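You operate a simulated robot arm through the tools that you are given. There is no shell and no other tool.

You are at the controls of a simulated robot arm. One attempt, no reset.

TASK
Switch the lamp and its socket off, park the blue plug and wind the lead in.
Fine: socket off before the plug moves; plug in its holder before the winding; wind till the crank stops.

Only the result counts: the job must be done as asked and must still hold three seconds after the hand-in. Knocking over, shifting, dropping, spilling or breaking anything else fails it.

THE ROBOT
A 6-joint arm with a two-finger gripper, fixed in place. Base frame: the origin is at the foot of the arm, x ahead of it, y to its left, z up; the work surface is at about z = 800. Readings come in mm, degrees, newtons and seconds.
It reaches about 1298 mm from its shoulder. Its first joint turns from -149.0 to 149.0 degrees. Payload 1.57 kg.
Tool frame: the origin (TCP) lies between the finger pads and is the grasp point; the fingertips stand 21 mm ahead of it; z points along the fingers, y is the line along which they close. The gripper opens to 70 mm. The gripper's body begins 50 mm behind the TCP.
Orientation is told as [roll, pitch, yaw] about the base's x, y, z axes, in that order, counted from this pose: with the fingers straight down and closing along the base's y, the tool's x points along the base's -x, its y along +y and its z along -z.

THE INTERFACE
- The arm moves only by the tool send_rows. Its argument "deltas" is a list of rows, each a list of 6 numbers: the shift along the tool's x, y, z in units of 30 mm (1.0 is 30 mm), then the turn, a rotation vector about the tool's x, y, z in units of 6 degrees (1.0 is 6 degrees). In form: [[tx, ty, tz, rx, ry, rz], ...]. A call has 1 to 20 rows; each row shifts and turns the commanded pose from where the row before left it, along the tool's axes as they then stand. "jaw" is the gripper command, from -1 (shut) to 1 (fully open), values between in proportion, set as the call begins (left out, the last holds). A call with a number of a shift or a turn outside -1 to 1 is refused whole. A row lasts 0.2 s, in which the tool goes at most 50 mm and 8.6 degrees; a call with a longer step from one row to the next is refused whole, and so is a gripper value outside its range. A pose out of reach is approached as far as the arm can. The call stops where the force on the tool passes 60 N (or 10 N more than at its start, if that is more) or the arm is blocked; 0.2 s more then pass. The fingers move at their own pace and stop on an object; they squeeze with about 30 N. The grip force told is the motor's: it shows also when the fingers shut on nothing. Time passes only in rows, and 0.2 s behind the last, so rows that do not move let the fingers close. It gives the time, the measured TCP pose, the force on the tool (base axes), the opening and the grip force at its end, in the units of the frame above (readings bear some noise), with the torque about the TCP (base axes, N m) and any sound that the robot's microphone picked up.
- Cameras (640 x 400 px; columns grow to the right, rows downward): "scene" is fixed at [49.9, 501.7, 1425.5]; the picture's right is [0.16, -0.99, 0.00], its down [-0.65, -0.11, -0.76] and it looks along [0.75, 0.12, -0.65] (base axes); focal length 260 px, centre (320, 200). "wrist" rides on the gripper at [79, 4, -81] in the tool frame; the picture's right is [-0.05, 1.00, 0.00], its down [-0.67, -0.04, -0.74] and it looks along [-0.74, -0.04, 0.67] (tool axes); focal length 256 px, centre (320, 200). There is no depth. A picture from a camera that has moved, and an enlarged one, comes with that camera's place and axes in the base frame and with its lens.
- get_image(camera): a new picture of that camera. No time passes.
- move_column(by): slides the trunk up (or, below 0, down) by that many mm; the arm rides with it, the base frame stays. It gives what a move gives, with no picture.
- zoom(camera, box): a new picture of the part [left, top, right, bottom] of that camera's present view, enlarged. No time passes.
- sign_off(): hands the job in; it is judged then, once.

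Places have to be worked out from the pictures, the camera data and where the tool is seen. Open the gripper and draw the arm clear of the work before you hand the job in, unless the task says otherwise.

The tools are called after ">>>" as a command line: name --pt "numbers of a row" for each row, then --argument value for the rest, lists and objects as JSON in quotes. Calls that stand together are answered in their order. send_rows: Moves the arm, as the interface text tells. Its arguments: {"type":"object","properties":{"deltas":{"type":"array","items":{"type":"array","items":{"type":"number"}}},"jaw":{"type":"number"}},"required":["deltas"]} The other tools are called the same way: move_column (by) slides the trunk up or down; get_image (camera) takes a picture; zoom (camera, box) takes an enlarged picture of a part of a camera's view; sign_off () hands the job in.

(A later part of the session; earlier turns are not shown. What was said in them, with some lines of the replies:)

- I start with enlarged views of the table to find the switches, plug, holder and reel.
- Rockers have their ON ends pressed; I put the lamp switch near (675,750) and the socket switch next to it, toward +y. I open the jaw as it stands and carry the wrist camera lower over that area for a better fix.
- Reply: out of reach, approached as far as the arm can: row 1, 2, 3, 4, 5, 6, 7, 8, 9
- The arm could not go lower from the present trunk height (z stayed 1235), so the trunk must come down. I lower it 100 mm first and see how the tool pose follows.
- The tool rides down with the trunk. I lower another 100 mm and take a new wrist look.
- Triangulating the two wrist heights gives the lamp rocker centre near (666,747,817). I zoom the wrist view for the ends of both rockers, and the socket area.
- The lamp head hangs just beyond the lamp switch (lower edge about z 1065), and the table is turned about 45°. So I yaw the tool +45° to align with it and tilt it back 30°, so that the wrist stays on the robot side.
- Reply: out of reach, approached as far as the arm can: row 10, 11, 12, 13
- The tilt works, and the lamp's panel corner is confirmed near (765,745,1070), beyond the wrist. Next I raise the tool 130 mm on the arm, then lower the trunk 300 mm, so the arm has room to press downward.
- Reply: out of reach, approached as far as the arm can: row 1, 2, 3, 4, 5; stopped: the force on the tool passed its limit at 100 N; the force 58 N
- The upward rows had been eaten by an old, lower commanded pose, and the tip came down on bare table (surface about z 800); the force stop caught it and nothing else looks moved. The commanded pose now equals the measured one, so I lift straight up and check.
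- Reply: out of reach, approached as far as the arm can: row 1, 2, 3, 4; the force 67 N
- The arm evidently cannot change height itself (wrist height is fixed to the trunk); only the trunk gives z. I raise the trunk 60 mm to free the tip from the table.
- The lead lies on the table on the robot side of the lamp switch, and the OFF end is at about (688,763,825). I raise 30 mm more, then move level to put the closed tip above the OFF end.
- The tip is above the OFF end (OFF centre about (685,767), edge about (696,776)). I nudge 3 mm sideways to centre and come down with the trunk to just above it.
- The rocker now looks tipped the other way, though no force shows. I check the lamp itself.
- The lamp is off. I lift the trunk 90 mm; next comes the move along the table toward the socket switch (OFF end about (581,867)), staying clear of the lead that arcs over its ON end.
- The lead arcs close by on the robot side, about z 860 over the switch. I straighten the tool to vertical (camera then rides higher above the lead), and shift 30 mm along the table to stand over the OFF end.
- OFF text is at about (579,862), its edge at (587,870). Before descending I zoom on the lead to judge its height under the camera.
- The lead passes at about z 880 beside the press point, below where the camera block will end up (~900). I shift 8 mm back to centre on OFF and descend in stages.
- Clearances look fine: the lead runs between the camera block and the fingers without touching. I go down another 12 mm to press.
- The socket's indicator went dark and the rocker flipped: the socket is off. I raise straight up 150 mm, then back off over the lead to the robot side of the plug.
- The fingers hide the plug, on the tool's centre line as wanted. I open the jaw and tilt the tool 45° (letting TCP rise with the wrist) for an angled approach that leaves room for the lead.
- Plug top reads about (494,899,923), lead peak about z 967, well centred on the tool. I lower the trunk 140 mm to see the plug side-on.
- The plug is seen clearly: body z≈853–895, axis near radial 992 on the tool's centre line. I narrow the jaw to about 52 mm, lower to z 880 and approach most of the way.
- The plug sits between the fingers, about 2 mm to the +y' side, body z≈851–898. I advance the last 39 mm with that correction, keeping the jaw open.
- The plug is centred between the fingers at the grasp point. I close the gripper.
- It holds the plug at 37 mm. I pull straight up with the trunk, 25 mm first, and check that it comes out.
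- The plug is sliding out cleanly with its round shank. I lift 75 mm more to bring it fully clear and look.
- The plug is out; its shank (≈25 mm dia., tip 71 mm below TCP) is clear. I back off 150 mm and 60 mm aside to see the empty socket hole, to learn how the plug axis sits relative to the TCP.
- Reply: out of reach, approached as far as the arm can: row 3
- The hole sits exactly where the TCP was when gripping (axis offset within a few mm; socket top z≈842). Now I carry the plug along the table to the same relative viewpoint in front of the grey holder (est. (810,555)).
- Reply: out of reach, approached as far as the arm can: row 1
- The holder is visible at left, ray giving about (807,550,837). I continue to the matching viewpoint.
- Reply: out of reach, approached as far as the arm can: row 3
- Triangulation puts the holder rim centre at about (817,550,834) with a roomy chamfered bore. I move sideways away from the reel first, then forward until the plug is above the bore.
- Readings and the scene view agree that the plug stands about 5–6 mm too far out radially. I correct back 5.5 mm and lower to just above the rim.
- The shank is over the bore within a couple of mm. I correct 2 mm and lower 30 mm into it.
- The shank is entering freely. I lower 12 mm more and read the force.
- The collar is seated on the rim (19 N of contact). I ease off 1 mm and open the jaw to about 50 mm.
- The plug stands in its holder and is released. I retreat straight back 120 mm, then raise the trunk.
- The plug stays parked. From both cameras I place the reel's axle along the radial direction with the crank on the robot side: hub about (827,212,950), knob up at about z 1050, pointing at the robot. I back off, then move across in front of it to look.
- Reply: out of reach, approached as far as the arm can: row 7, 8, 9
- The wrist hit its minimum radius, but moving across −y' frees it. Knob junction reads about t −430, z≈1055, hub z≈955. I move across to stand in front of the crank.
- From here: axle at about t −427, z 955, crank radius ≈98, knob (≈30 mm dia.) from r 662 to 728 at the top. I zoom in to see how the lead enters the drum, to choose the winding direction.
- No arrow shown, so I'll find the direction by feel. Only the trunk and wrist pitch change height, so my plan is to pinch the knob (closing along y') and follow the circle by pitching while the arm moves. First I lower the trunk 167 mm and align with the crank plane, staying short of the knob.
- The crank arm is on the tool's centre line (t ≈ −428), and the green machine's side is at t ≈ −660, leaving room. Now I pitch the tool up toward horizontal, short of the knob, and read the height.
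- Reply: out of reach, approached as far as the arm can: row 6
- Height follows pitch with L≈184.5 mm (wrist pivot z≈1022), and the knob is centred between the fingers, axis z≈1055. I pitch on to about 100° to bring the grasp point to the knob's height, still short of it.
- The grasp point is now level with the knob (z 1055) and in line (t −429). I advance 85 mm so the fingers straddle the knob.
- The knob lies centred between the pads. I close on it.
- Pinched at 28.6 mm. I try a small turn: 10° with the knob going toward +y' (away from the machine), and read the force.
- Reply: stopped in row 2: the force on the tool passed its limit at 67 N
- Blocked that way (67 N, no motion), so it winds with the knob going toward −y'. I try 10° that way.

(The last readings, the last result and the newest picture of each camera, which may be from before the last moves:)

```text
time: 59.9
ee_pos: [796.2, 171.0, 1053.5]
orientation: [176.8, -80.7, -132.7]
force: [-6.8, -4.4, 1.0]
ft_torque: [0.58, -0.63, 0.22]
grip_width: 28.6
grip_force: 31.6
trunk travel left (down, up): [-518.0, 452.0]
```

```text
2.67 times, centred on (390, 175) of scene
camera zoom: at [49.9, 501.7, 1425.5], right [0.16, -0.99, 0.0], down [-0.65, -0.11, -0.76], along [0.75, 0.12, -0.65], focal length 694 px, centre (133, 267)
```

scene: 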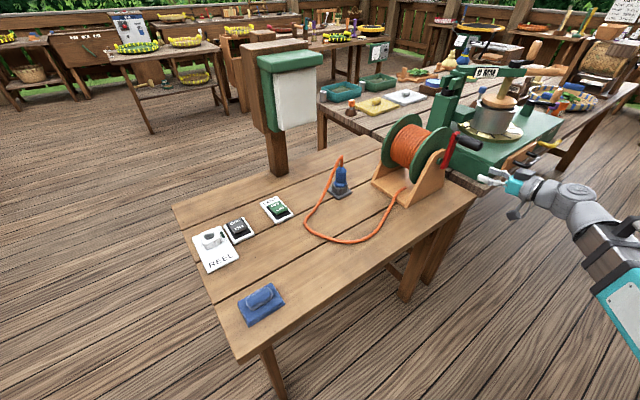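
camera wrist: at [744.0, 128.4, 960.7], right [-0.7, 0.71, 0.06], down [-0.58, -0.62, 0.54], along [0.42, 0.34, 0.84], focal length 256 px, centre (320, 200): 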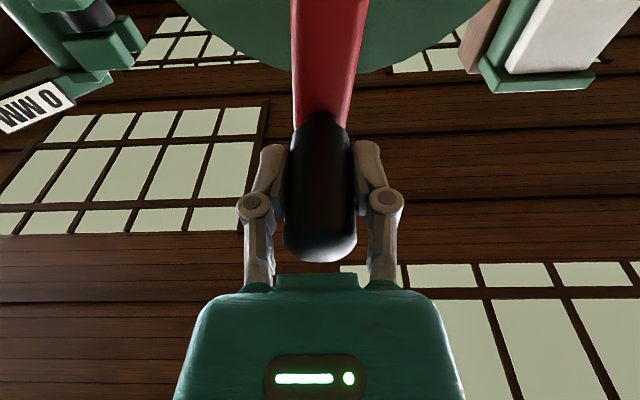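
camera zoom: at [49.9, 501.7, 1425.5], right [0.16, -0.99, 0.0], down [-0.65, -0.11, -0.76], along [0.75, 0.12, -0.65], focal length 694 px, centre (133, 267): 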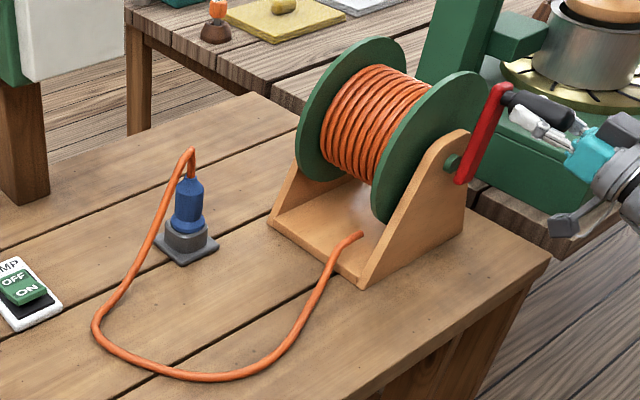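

It turns freely that way. I follow the circle (radius 98, axle t −428.5, z 956.5), pitching to set height: 36° more first.

>>> send_rows --pt "0.1085 -0.503 -0.018 0 0.173 0" --pt "0.1847 -0.477 -0.0272 0 0.292 0" --pt "0.258 -0.44 -0.03 0 0.405 0" --pt "0.3258 -0.397 -0.024 0 0.508 0"

>>> get_image --camera "wrist"

>>> zoom --camera "scene" --box '[280, 100, 500, 250]'

```text
time: 60.9
ee_pos: [835.7, 131.7, 1026.0]
orientation: [148.7, -89.0, -104.8]
force: [10.5, -6.3, 14.5]
ft_torque: [0.84, -0.76, -0.2]
grip_width: 28.5
grip_force: 32.3
trunk travel left (down, up): [-518.0, 452.0]
```

```text
taken
camera wrist: at [774.7, 79.7, 944.3], right [-0.69, 0.72, 0.06], down [-0.52, -0.56, 0.65], along [0.5, 0.42, 0.75], focal length 256 px, centre (320, 200)
```

wrist: 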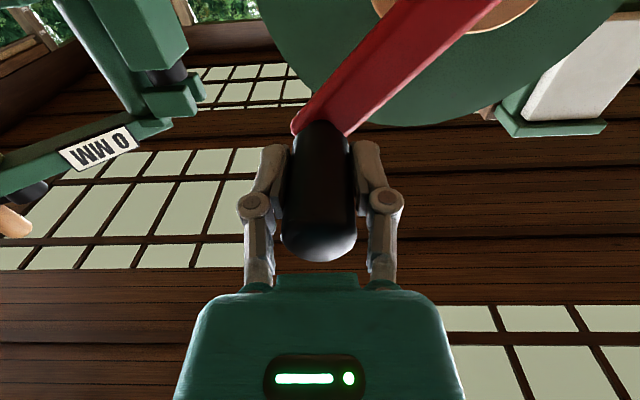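

```text
2.67 times, centred on (390, 175) of scene
camera zoom: at [49.9, 501.7, 1425.5], right [0.16, -0.99, 0.0], down [-0.65, -0.11, -0.76], along [0.75, 0.12, -0.65], focal length 694 px, centre (133, 267)
```

zoom: 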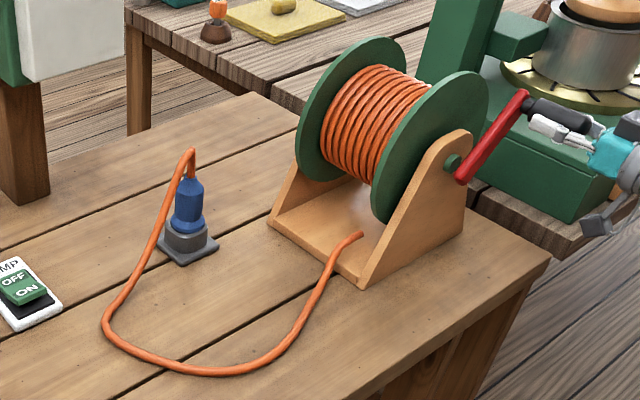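

The reel is winding: the lead loop is drawing in, with only ~18 N on the tool (slightly inside the true circle). I continue with radius 99 through the far side down to about 125°.

>>> send_rows --pt "0.363 -0.367 -0.0073 0 0.565 0" --pt "0.4363 -0.277 0.017 0 0.68 0" --pt "0.4738 -0.207 0.0524 0 0.748 0" --pt "0.491 -0.13 0.0938 0 0.797 0" --pt "0.4977 -0.05 0.1389 0 0.845 0"

>>> get_image --camera "wrist"

>>> get_image --camera "scene"

```text
time: 62.0
ee_pos: [855.3, 109.6, 955.8]
orientation: [1.5, -69.0, 42.5]
force: [10.1, -13.1, 0.4]
ft_torque: [0.64, -0.63, -0.42]
grip_width: 28.5
grip_force: 32.0
trunk travel left (down, up): [-518.0, 452.0]
```

```text
taken
camera wrist: at [776.6, 40.2, 909.3], right [-0.68, 0.73, 0.06], down [-0.3, -0.35, 0.89], along [0.67, 0.59, 0.46], focal length 256 px, centre (320, 200)
```

wrist: 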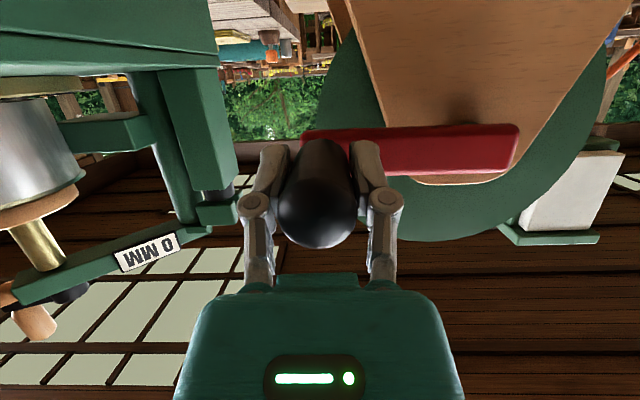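

```text
taken
```

scene: 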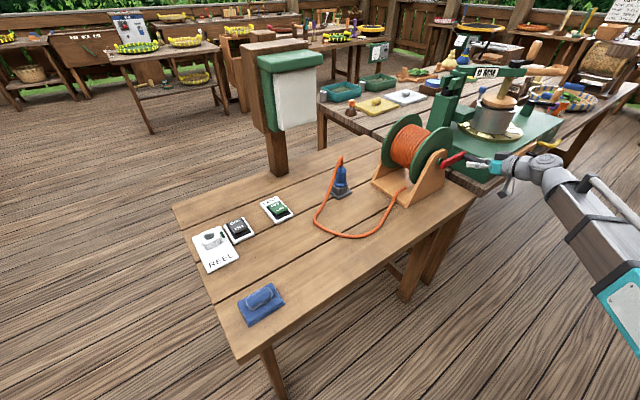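

Half the far side went smoothly (forces ~16 N). I continue to the bottom of the circle.

>>> send_rows --pt "0.4835 0.033 0.1823 0 0.875 0" --pt "0.4527 0.11 0.2199 0 0.89 0" --pt "0.4132 0.19 0.2507 0 0.905 0" --pt "0.3582 0.263 0.2668 0 0.897 0" --pt "0.297 0.33 0.268 0 0.875 0" --pt "0.2328 0.387 0.2523 0 0.825 0" --pt "0.1693 0.437 0.2188 0 0.74 0" --pt "0.1135 0.477 0.1728 0 0.615 0"

>>> get_image --camera "wrist"

>>> get_image --camera "scene"

```text
time: 63.9
ee_pos: [808.6, 156.1, 861.9]
orientation: [0.5, -29.4, 43.8]
force: [-2.6, 2.1, 15.2]
ft_torque: [0.56, -0.57, 0.36]
grip_width: 27.7
grip_force: 32.0
trunk travel left (down, up): [-518.0, 452.0]
```

```text
taken
camera wrist: at [727.7, 83.5, 892.3], right [-0.66, 0.75, 0.03], down [0.18, 0.12, 0.98], along [0.73, 0.65, -0.22], focal length 256 px, centre (320, 200)
```

wrist: 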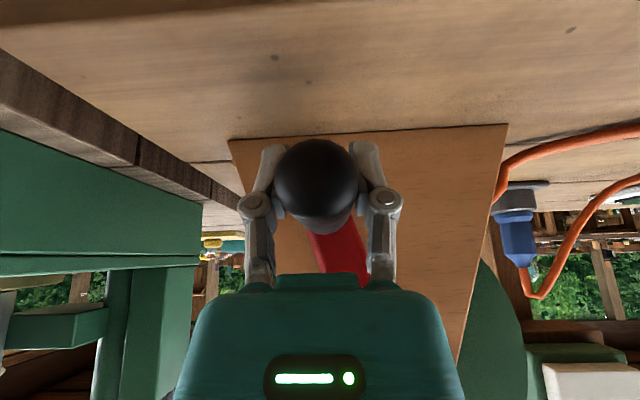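

```text
taken
```

scene: 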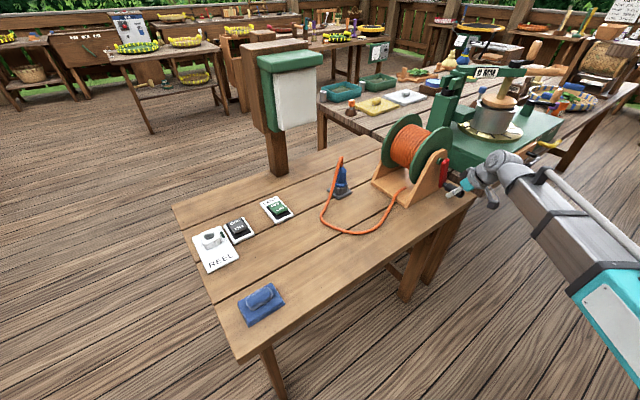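

On track at the bottom (z 862, ~15 N). I continue up the near side, 12 rows to about 269°.

>>> send_rows --pt "0.0642 0.5 0.113 0 0.425 0" --pt "0.0228 0.517 0.0445 0 0.173 0" --pt "-0.0146 0.517 -0.03 0 -0.117 0" --pt "-0.0495 0.503 -0.0983 0 -0.367 0" --pt "-0.0919 0.483 -0.1663 0 -0.578 0" --pt "-0.1411 0.447 -0.2223 0 -0.722 0" --pt "-0.1973 0.4 -0.2645 0 -0.81 0" --pt "-0.2567 0.343 -0.2893 0 -0.863 0" --pt "-0.3181 0.277 -0.2992 0 -0.892 0" --pt "-0.3762 0.207 -0.2927 0 -0.907 0" --pt "-0.4219 0.13 -0.2683 0 -0.895 0" --pt "-0.46 0.05 -0.2353 0 -0.88 0"

>>> get_image --camera "wrist"

>>> get_image --camera "scene"

```text
time: 66.5
ee_pos: [721.6, 251.8, 951.5]
orientation: [1.4, -68.0, 42.5]
force: [11.9, -1.4, -2.5]
ft_torque: [-0.63, 0.77, 0.26]
grip_width: 27.8
grip_force: 31.5
out of reach, approached as far as the arm can: row 3
trunk travel left (down, up): [-518.0, 452.0]
```

```text
taken
camera wrist: at [642.1, 182.5, 907.8], right [-0.68, 0.73, 0.06], down [-0.29, -0.34, 0.9], along [0.68, 0.59, 0.44], focal length 256 px, centre (320, 200)
```

wrist: 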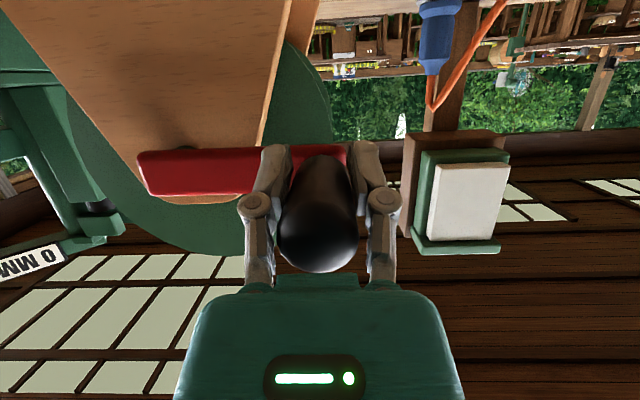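

```text
taken
```

scene: 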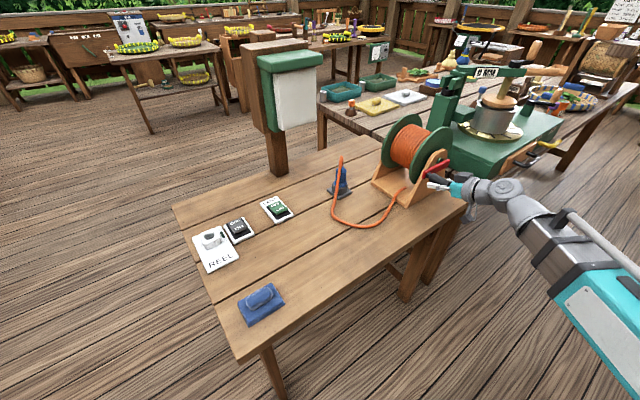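

Three quarters of a turn done, the loop much smaller. I continue over the top.

>>> send_rows --pt "-0.4798 -0.033 -0.1919 0 -0.85 0" --pt "-0.4821 -0.11 -0.1446 0 -0.808 0" --pt "-0.473 -0.19 -0.0993 0 -0.762 0" --pt "-0.4431 -0.263 -0.0566 0 -0.695 0" --pt "-0.3994 -0.33 -0.0217 0 -0.622 0" --pt "-0.3433 -0.387 0.0037 0 -0.533 0" --pt "-0.2761 -0.437 0.0185 0 -0.432 0" --pt "-0.2054 -0.477 0.0231 0 -0.323 0" --pt "-0.1286 -0.5 0.0189 0 -0.205 0" --pt "-0.0493 -0.517 0.0083 0 -0.078 0" --pt "0.0328 -0.517 -0.0058 0 0.052 0"

>>> get_image --camera "wrist"

>>> get_image --camera "scene"

```text
time: 68.8
ee_pos: [799.6, 173.9, 1052.3]
orientation: [176.4, -80.5, -132.3]
force: [13.0, 14.6, -3.8]
ft_torque: [0.4, -0.37, 0.15]
grip_width: 28.6
grip_force: 32.0
out of reach, approached as far as the arm can: row 5
trunk travel left (down, up): [-518.0, 452.0]
```

```text
taken
camera wrist: at [747.7, 130.8, 959.8], right [-0.7, 0.71, 0.06], down [-0.58, -0.62, 0.53], along [0.42, 0.34, 0.84], focal length 256 px, centre (320, 200)
```

wrist: 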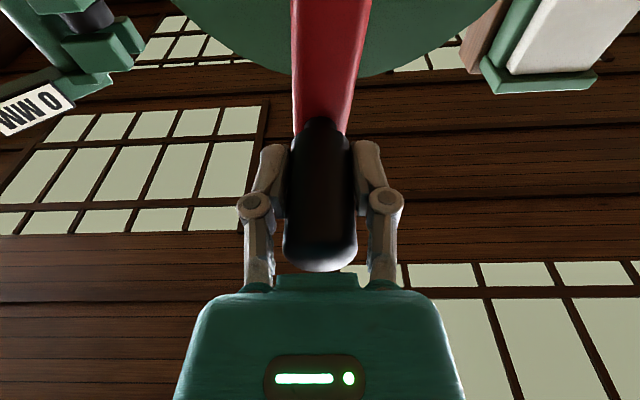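

```text
taken
```

scene: 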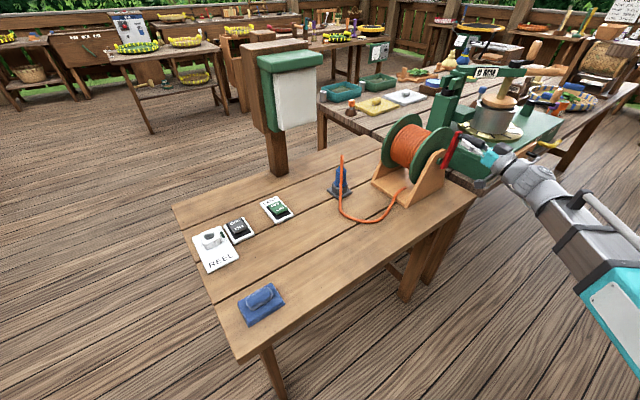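

One full turn done; slack still remains. I run the next half turn, watching for the force stop.

>>> send_rows --pt "0.1084 -0.503 -0.0186 0 0.173 0" --pt "0.1878 -0.483 -0.0287 0 0.298 0" --pt "0.2614 -0.447 -0.0317 0 0.41 0" --pt "0.329 -0.4 -0.0256 0 0.515 0" --pt "0.3866 -0.343 -0.0092 0 0.6 0" --pt "0.4363 -0.277 0.017 0 0.68 0" --pt "0.4738 -0.207 0.0524 0 0.748 0" --pt "0.491 -0.13 0.0938 0 0.797 0" --pt "0.4977 -0.05 0.1389 0 0.845 0"

>>> get_image --camera "wrist"

>>> zoom --camera "scene" --box '[280, 100, 500, 250]'

```text
time: 70.8
ee_pos: [854.8, 107.6, 954.1]
orientation: [1.6, -69.1, 42.5]
force: [9.9, -7.5, 1.9]
ft_torque: [0.69, -0.74, -0.24]
grip_width: 28.8
grip_force: 31.3
trunk travel left (down, up): [-518.0, 452.0]
```

```text
taken
camera wrist: at [776.8, 40.0, 909.4], right [-0.68, 0.73, 0.06], down [-0.3, -0.35, 0.89], along [0.67, 0.59, 0.46], focal length 256 px, centre (320, 200)
```

wrist: 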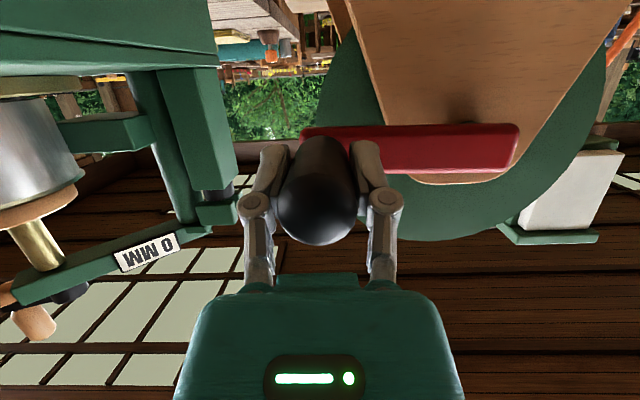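

```text
2.67 times, centred on (390, 175) of scene
camera zoom: at [49.9, 501.7, 1425.5], right [0.16, -0.99, 0.0], down [-0.65, -0.11, -0.76], along [0.75, 0.12, -0.65], focal length 694 px, centre (133, 267)
```

zoom: 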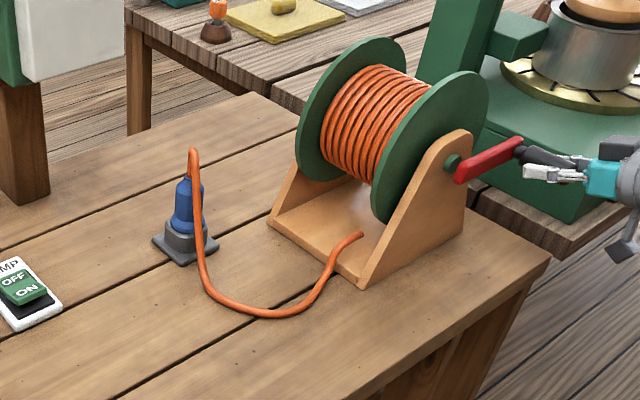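

All well; forces small. I run the next 180° (bottom and near side) in one call.

>>> send_rows --pt "0.4835 0.033 0.1823 0 0.875 0" --pt "0.4527 0.11 0.2199 0 0.89 0" --pt "0.4132 0.19 0.2507 0 0.905 0" --pt "0.3582 0.263 0.2668 0 0.897 0" --pt "0.297 0.33 0.268 0 0.875 0" --pt "0.2328 0.387 0.2523 0 0.825 0" --pt "0.1693 0.437 0.2188 0 0.74 0" --pt "0.1135 0.477 0.1728 0 0.615 0" --pt "0.0642 0.5 0.113 0 0.425 0" --pt "0.0228 0.517 0.0445 0 0.173 0" --pt "-0.0146 0.517 -0.03 0 -0.117 0" --pt "-0.0495 0.503 -0.0983 0 -0.367 0" --pt "-0.0919 0.483 -0.1663 0 -0.578 0" --pt "-0.1411 0.447 -0.2223 0 -0.722 0" --pt "-0.1973 0.4 -0.2645 0 -0.81 0" --pt "-0.2567 0.343 -0.2893 0 -0.863 0" --pt "-0.3181 0.277 -0.2992 0 -0.892 0" --pt "-0.3762 0.207 -0.2927 0 -0.907 0" --pt "-0.4219 0.13 -0.2683 0 -0.895 0" --pt "-0.46 0.05 -0.2353 0 -0.88 0"

>>> get_image --camera "wrist"

>>> zoom --camera "scene" --box '[280, 100, 500, 250]'

```text
time: 75.0
ee_pos: [721.2, 250.3, 952.4]
orientation: [1.4, -67.9, 42.5]
force: [18.9, -22.8, -3.7]
ft_torque: [-0.44, 0.9, 0.3]
grip_width: 27.7
grip_force: 31.4
out of reach, approached as far as the arm can: row 18
trunk travel left (down, up): [-518.0, 452.0]
```

```text
taken
camera wrist: at [641.4, 182.3, 907.7], right [-0.68, 0.73, 0.06], down [-0.29, -0.34, 0.9], along [0.68, 0.59, 0.44], focal length 256 px, centre (320, 200)
```

wrist: 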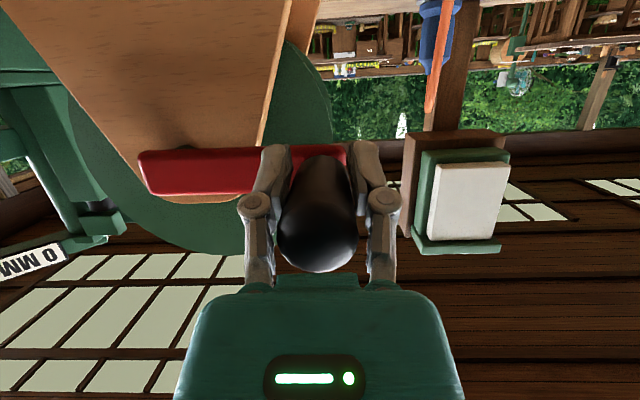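

```text
2.67 times, centred on (390, 175) of scene
camera zoom: at [49.9, 501.7, 1425.5], right [0.16, -0.99, 0.0], down [-0.65, -0.11, -0.76], along [0.75, 0.12, -0.65], focal length 694 px, centre (133, 267)
```

zoom: 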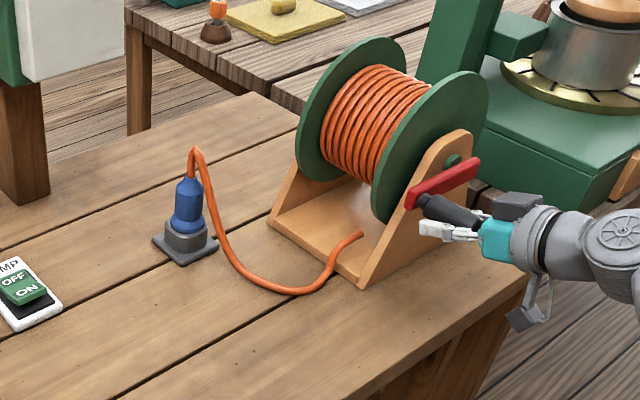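

Slack is nearly gone. I continue over the top with a 1 mm centre correction.

>>> send_rows --pt "-0.4798 -0.073 -0.1919 0 -0.85 0" --pt "-0.4821 -0.11 -0.1446 0 -0.808 0" --pt "-0.473 -0.19 -0.0993 0 -0.762 0" --pt "-0.4431 -0.263 -0.0566 0 -0.695 0" --pt "-0.3994 -0.33 -0.0217 0 -0.622 0" --pt "-0.3433 -0.387 0.0037 0 -0.533 0" --pt "-0.2761 -0.437 0.0185 0 -0.432 0" --pt "-0.2054 -0.477 0.0231 0 -0.323 0" --pt "-0.1286 -0.5 0.0189 0 -0.205 0" --pt "-0.0493 -0.517 0.0083 0 -0.078 0" --pt "0.0328 -0.517 -0.0058 0 0.052 0"

>>> get_image --camera "wrist"

>>> zoom --camera "scene" --box '[280, 100, 500, 250]'

```text
time: 77.5
ee_pos: [788.9, 180.7, 1053.4]
orientation: [179.8, -80.7, -133.9]
force: [-2.5, 21.8, -7.7]
ft_torque: [0.24, -0.33, 0.37]
grip_width: 28.4
grip_force: 32.5
trunk travel left (down, up): [-518.0, 452.0]
stopped in row 11: the force on the tool passed its limit at 63 N (the readings are from after the stop); the commanded pose is now the measured one
```

```text
taken
camera wrist: at [739.9, 136.4, 960.3], right [-0.72, 0.69, 0.05], down [-0.56, -0.63, 0.54], along [0.4, 0.36, 0.84], focal length 256 px, centre (320, 200)
```

wrist: 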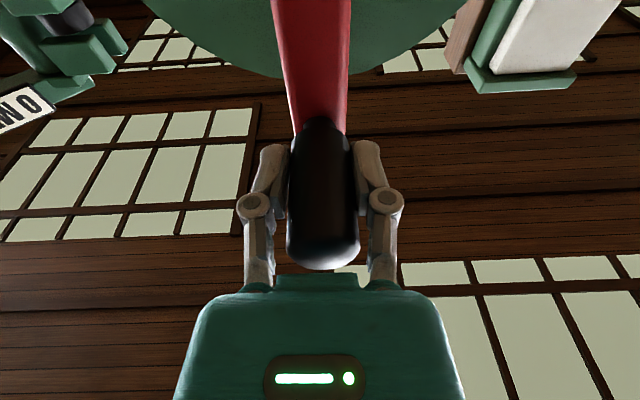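

```text
2.67 times, centred on (390, 175) of scene
camera zoom: at [49.9, 501.7, 1425.5], right [0.16, -0.99, 0.0], down [-0.65, -0.11, -0.76], along [0.75, 0.12, -0.65], focal length 694 px, centre (133, 267)
```

zoom: 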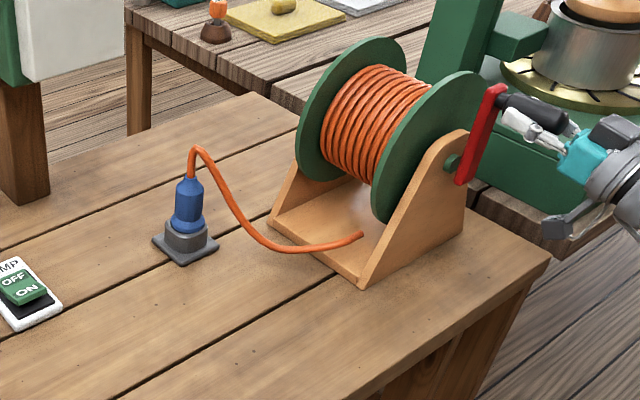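

The crank stopped on force at just two full turns (t −430, top). I push once more gently the same way to confirm it is the end stop.

>>> send_rows --pt "0 -0.25 0 0 0 0" --pt "0 -0.25 0 0 0 0"

>>> zoom --camera "scene" --box '[280, 100, 500, 250]'

```text
time: 78.0
ee_pos: [790.6, 181.5, 1053.1]
orientation: [-177.9, -80.6, -135.3]
force: [-6.0, 21.2, -6.6]
ft_torque: [0.43, -0.57, -0.72]
grip_width: 29.0
grip_force: 31.9
trunk travel left (down, up): [-518.0, 452.0]
stopped in row 2: the force on the tool passed its limit at 64 N (the readings are from after the stop); the commanded pose is now the measured one
```

```text
2.67 times, centred on (390, 175) of scene
camera zoom: at [49.9, 501.7, 1425.5], right [0.16, -0.99, 0.0], down [-0.65, -0.11, -0.76], along [0.75, 0.12, -0.65], focal length 694 px, centre (133, 267)
```

zoom: 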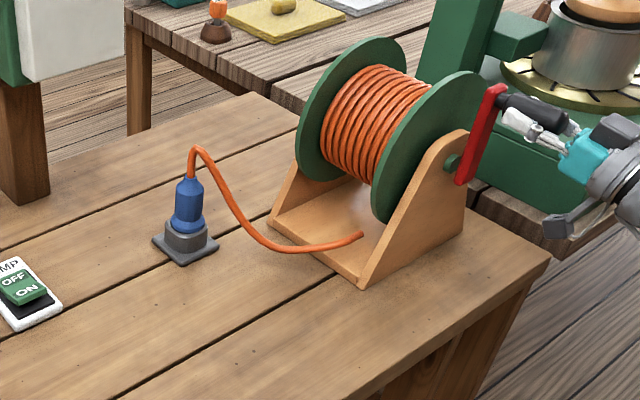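

Confirmed: it is at the end stop. I open the jaw to release the knob and check before withdrawing.

>>> send_rows --pt "0 0 0 0 0 0" --pt "0 0 0 0 0 0" --pt "0 0 0 0 0 0" --jaw 0.45

>>> get_image --camera "wrist"

```text
time: 78.8
ee_pos: [792.0, 176.8, 1052.8]
orientation: [-179.3, -80.6, -134.4]
force: [0.1, 0.0, -0.6]
ft_torque: [-0.03, 0.01, 0.02]
grip_width: 50.6
grip_force: 0.0
trunk travel left (down, up): [-518.0, 452.0]
```

```text
taken
camera wrist: at [742.6, 131.0, 960.5], right [-0.73, 0.68, 0.05], down [-0.56, -0.63, 0.54], along [0.4, 0.36, 0.84], focal length 256 px, centre (320, 200)
```

wrist: 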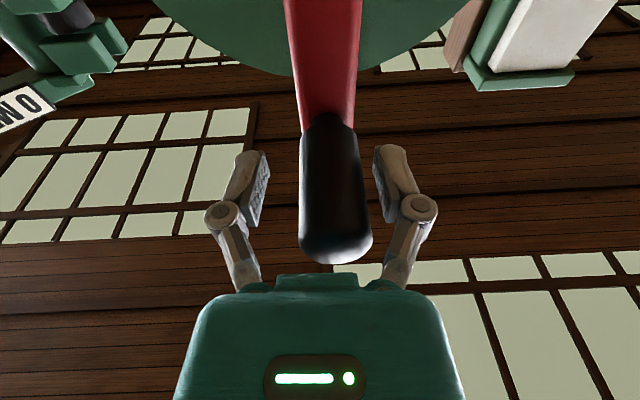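

Released; the knob sits a bit toward one finger, so I shift 4 mm to centre and withdraw straight back 130 mm.

>>> send_rows --pt "0 0.14 0 0 0 0" --pt "-0.1254 0 -0.697 0 0 0" --pt "-0.1254 0 -0.697 0 0 0" --pt "-0.1254 0 -0.697 0 0 0" --pt "-0.1254 0 -0.697 0 0 0" --pt "-0.1254 0 -0.697 0 0 0" --pt "-0.1254 0 -0.697 0 0 0"

>>> get_image --camera "wrist"

>>> get_image --camera "scene"

```text
time: 80.4
ee_pos: [699.7, 89.1, 1053.1]
orientation: [-179.1, -80.5, -134.6]
force: [-0.2, 0.2, 0.0]
ft_torque: [-0.03, -0.01, 0.01]
grip_width: 50.6
grip_force: 0.2
trunk travel left (down, up): [-518.0, 452.0]
```

```text
taken
camera wrist: at [651.1, 42.8, 960.4], right [-0.73, 0.68, 0.05], down [-0.56, -0.63, 0.54], along [0.4, 0.36, 0.84], focal length 256 px, centre (320, 200)
```

wrist: 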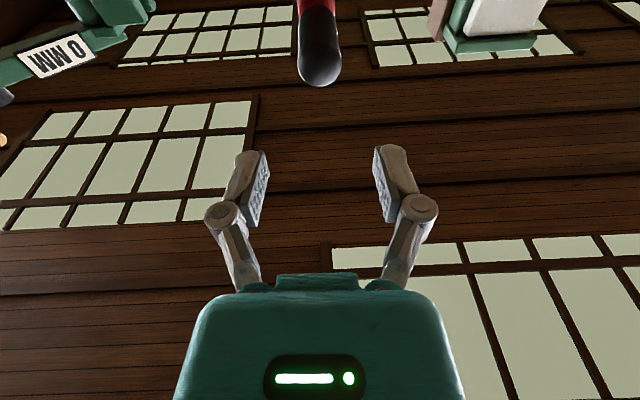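

```text
taken
```

scene: 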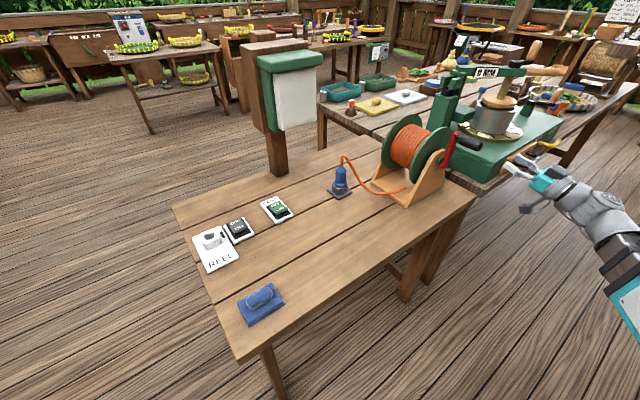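

The arm is clear. I do a last close check of the switches, plug and crank.

>>> zoom --camera "scene" --box '[180, 180, 340, 280]'

>>> zoom --camera "scene" --box '[310, 100, 510, 225]'

```text
4.00 times, centred on (260, 230) of scene
camera zoom: at [49.9, 501.7, 1425.5], right [0.16, -0.99, 0.0], down [-0.65, -0.11, -0.76], along [0.75, 0.12, -0.65], focal length 1041 px, centre (560, 80)
```

zoom: 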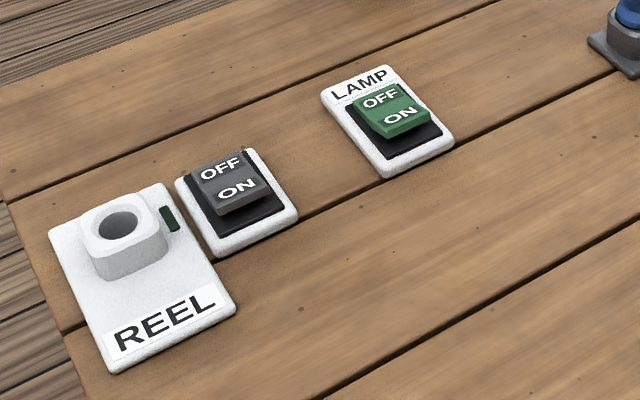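

```text
3.20 times, centred on (410, 162) of scene
camera zoom: at [49.9, 501.7, 1425.5], right [0.16, -0.99, 0.0], down [-0.65, -0.11, -0.76], along [0.75, 0.12, -0.65], focal length 832 px, centre (32, 320)
```

zoom: 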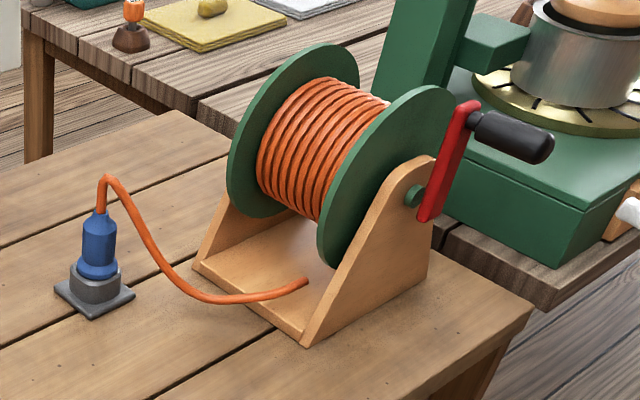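

Both rockers are off, the lamp and socket light are dark, the plug is seated in its holder, the lead is wound to the stop, and nothing else has moved. I open the jaw fully and hand in.

>>> send_rows --pt "0 0 0 0 0 0" --pt "0 0 0 0 0 0" --pt "0 0 0 0 0 0" --jaw 1

>>> sign_off

```text
time: 81.2
ee_pos: [700.1, 87.5, 1053.9]
orientation: [-179.1, -80.6, -134.5]
force: [-0.4, -0.6, -0.4]
ft_torque: [0.0, -0.01, 0.02]
grip_width: 70.2
grip_force: 0.1
trunk travel left (down, up): [-518.0, 452.0]
```

```text
The job is handed in.
```

The job is done and handed in. I haven't been told the judging result.

- **Lamp:** its switch is off and the lamp is dark.
- **Socket:** I switched it off before the plug moved, and its indicator light is out.
- **Plug:** the blue plug was in the grey holder before any winding, with its collar down on the rim.
- **Lead:** I wound the crank two full turns until it stopped, then pushed once more to check, and it would not go further. Some lead still runs loosely from the parked plug to the reel.

Early on, the closed fingertips came down on bare table while I was lowering the trunk. The force limit stopped the move at 100 N. In the pictures afterwards nothing had moved and I saw no damage.

At hand-in the gripper was open and the arm was clear of the work.
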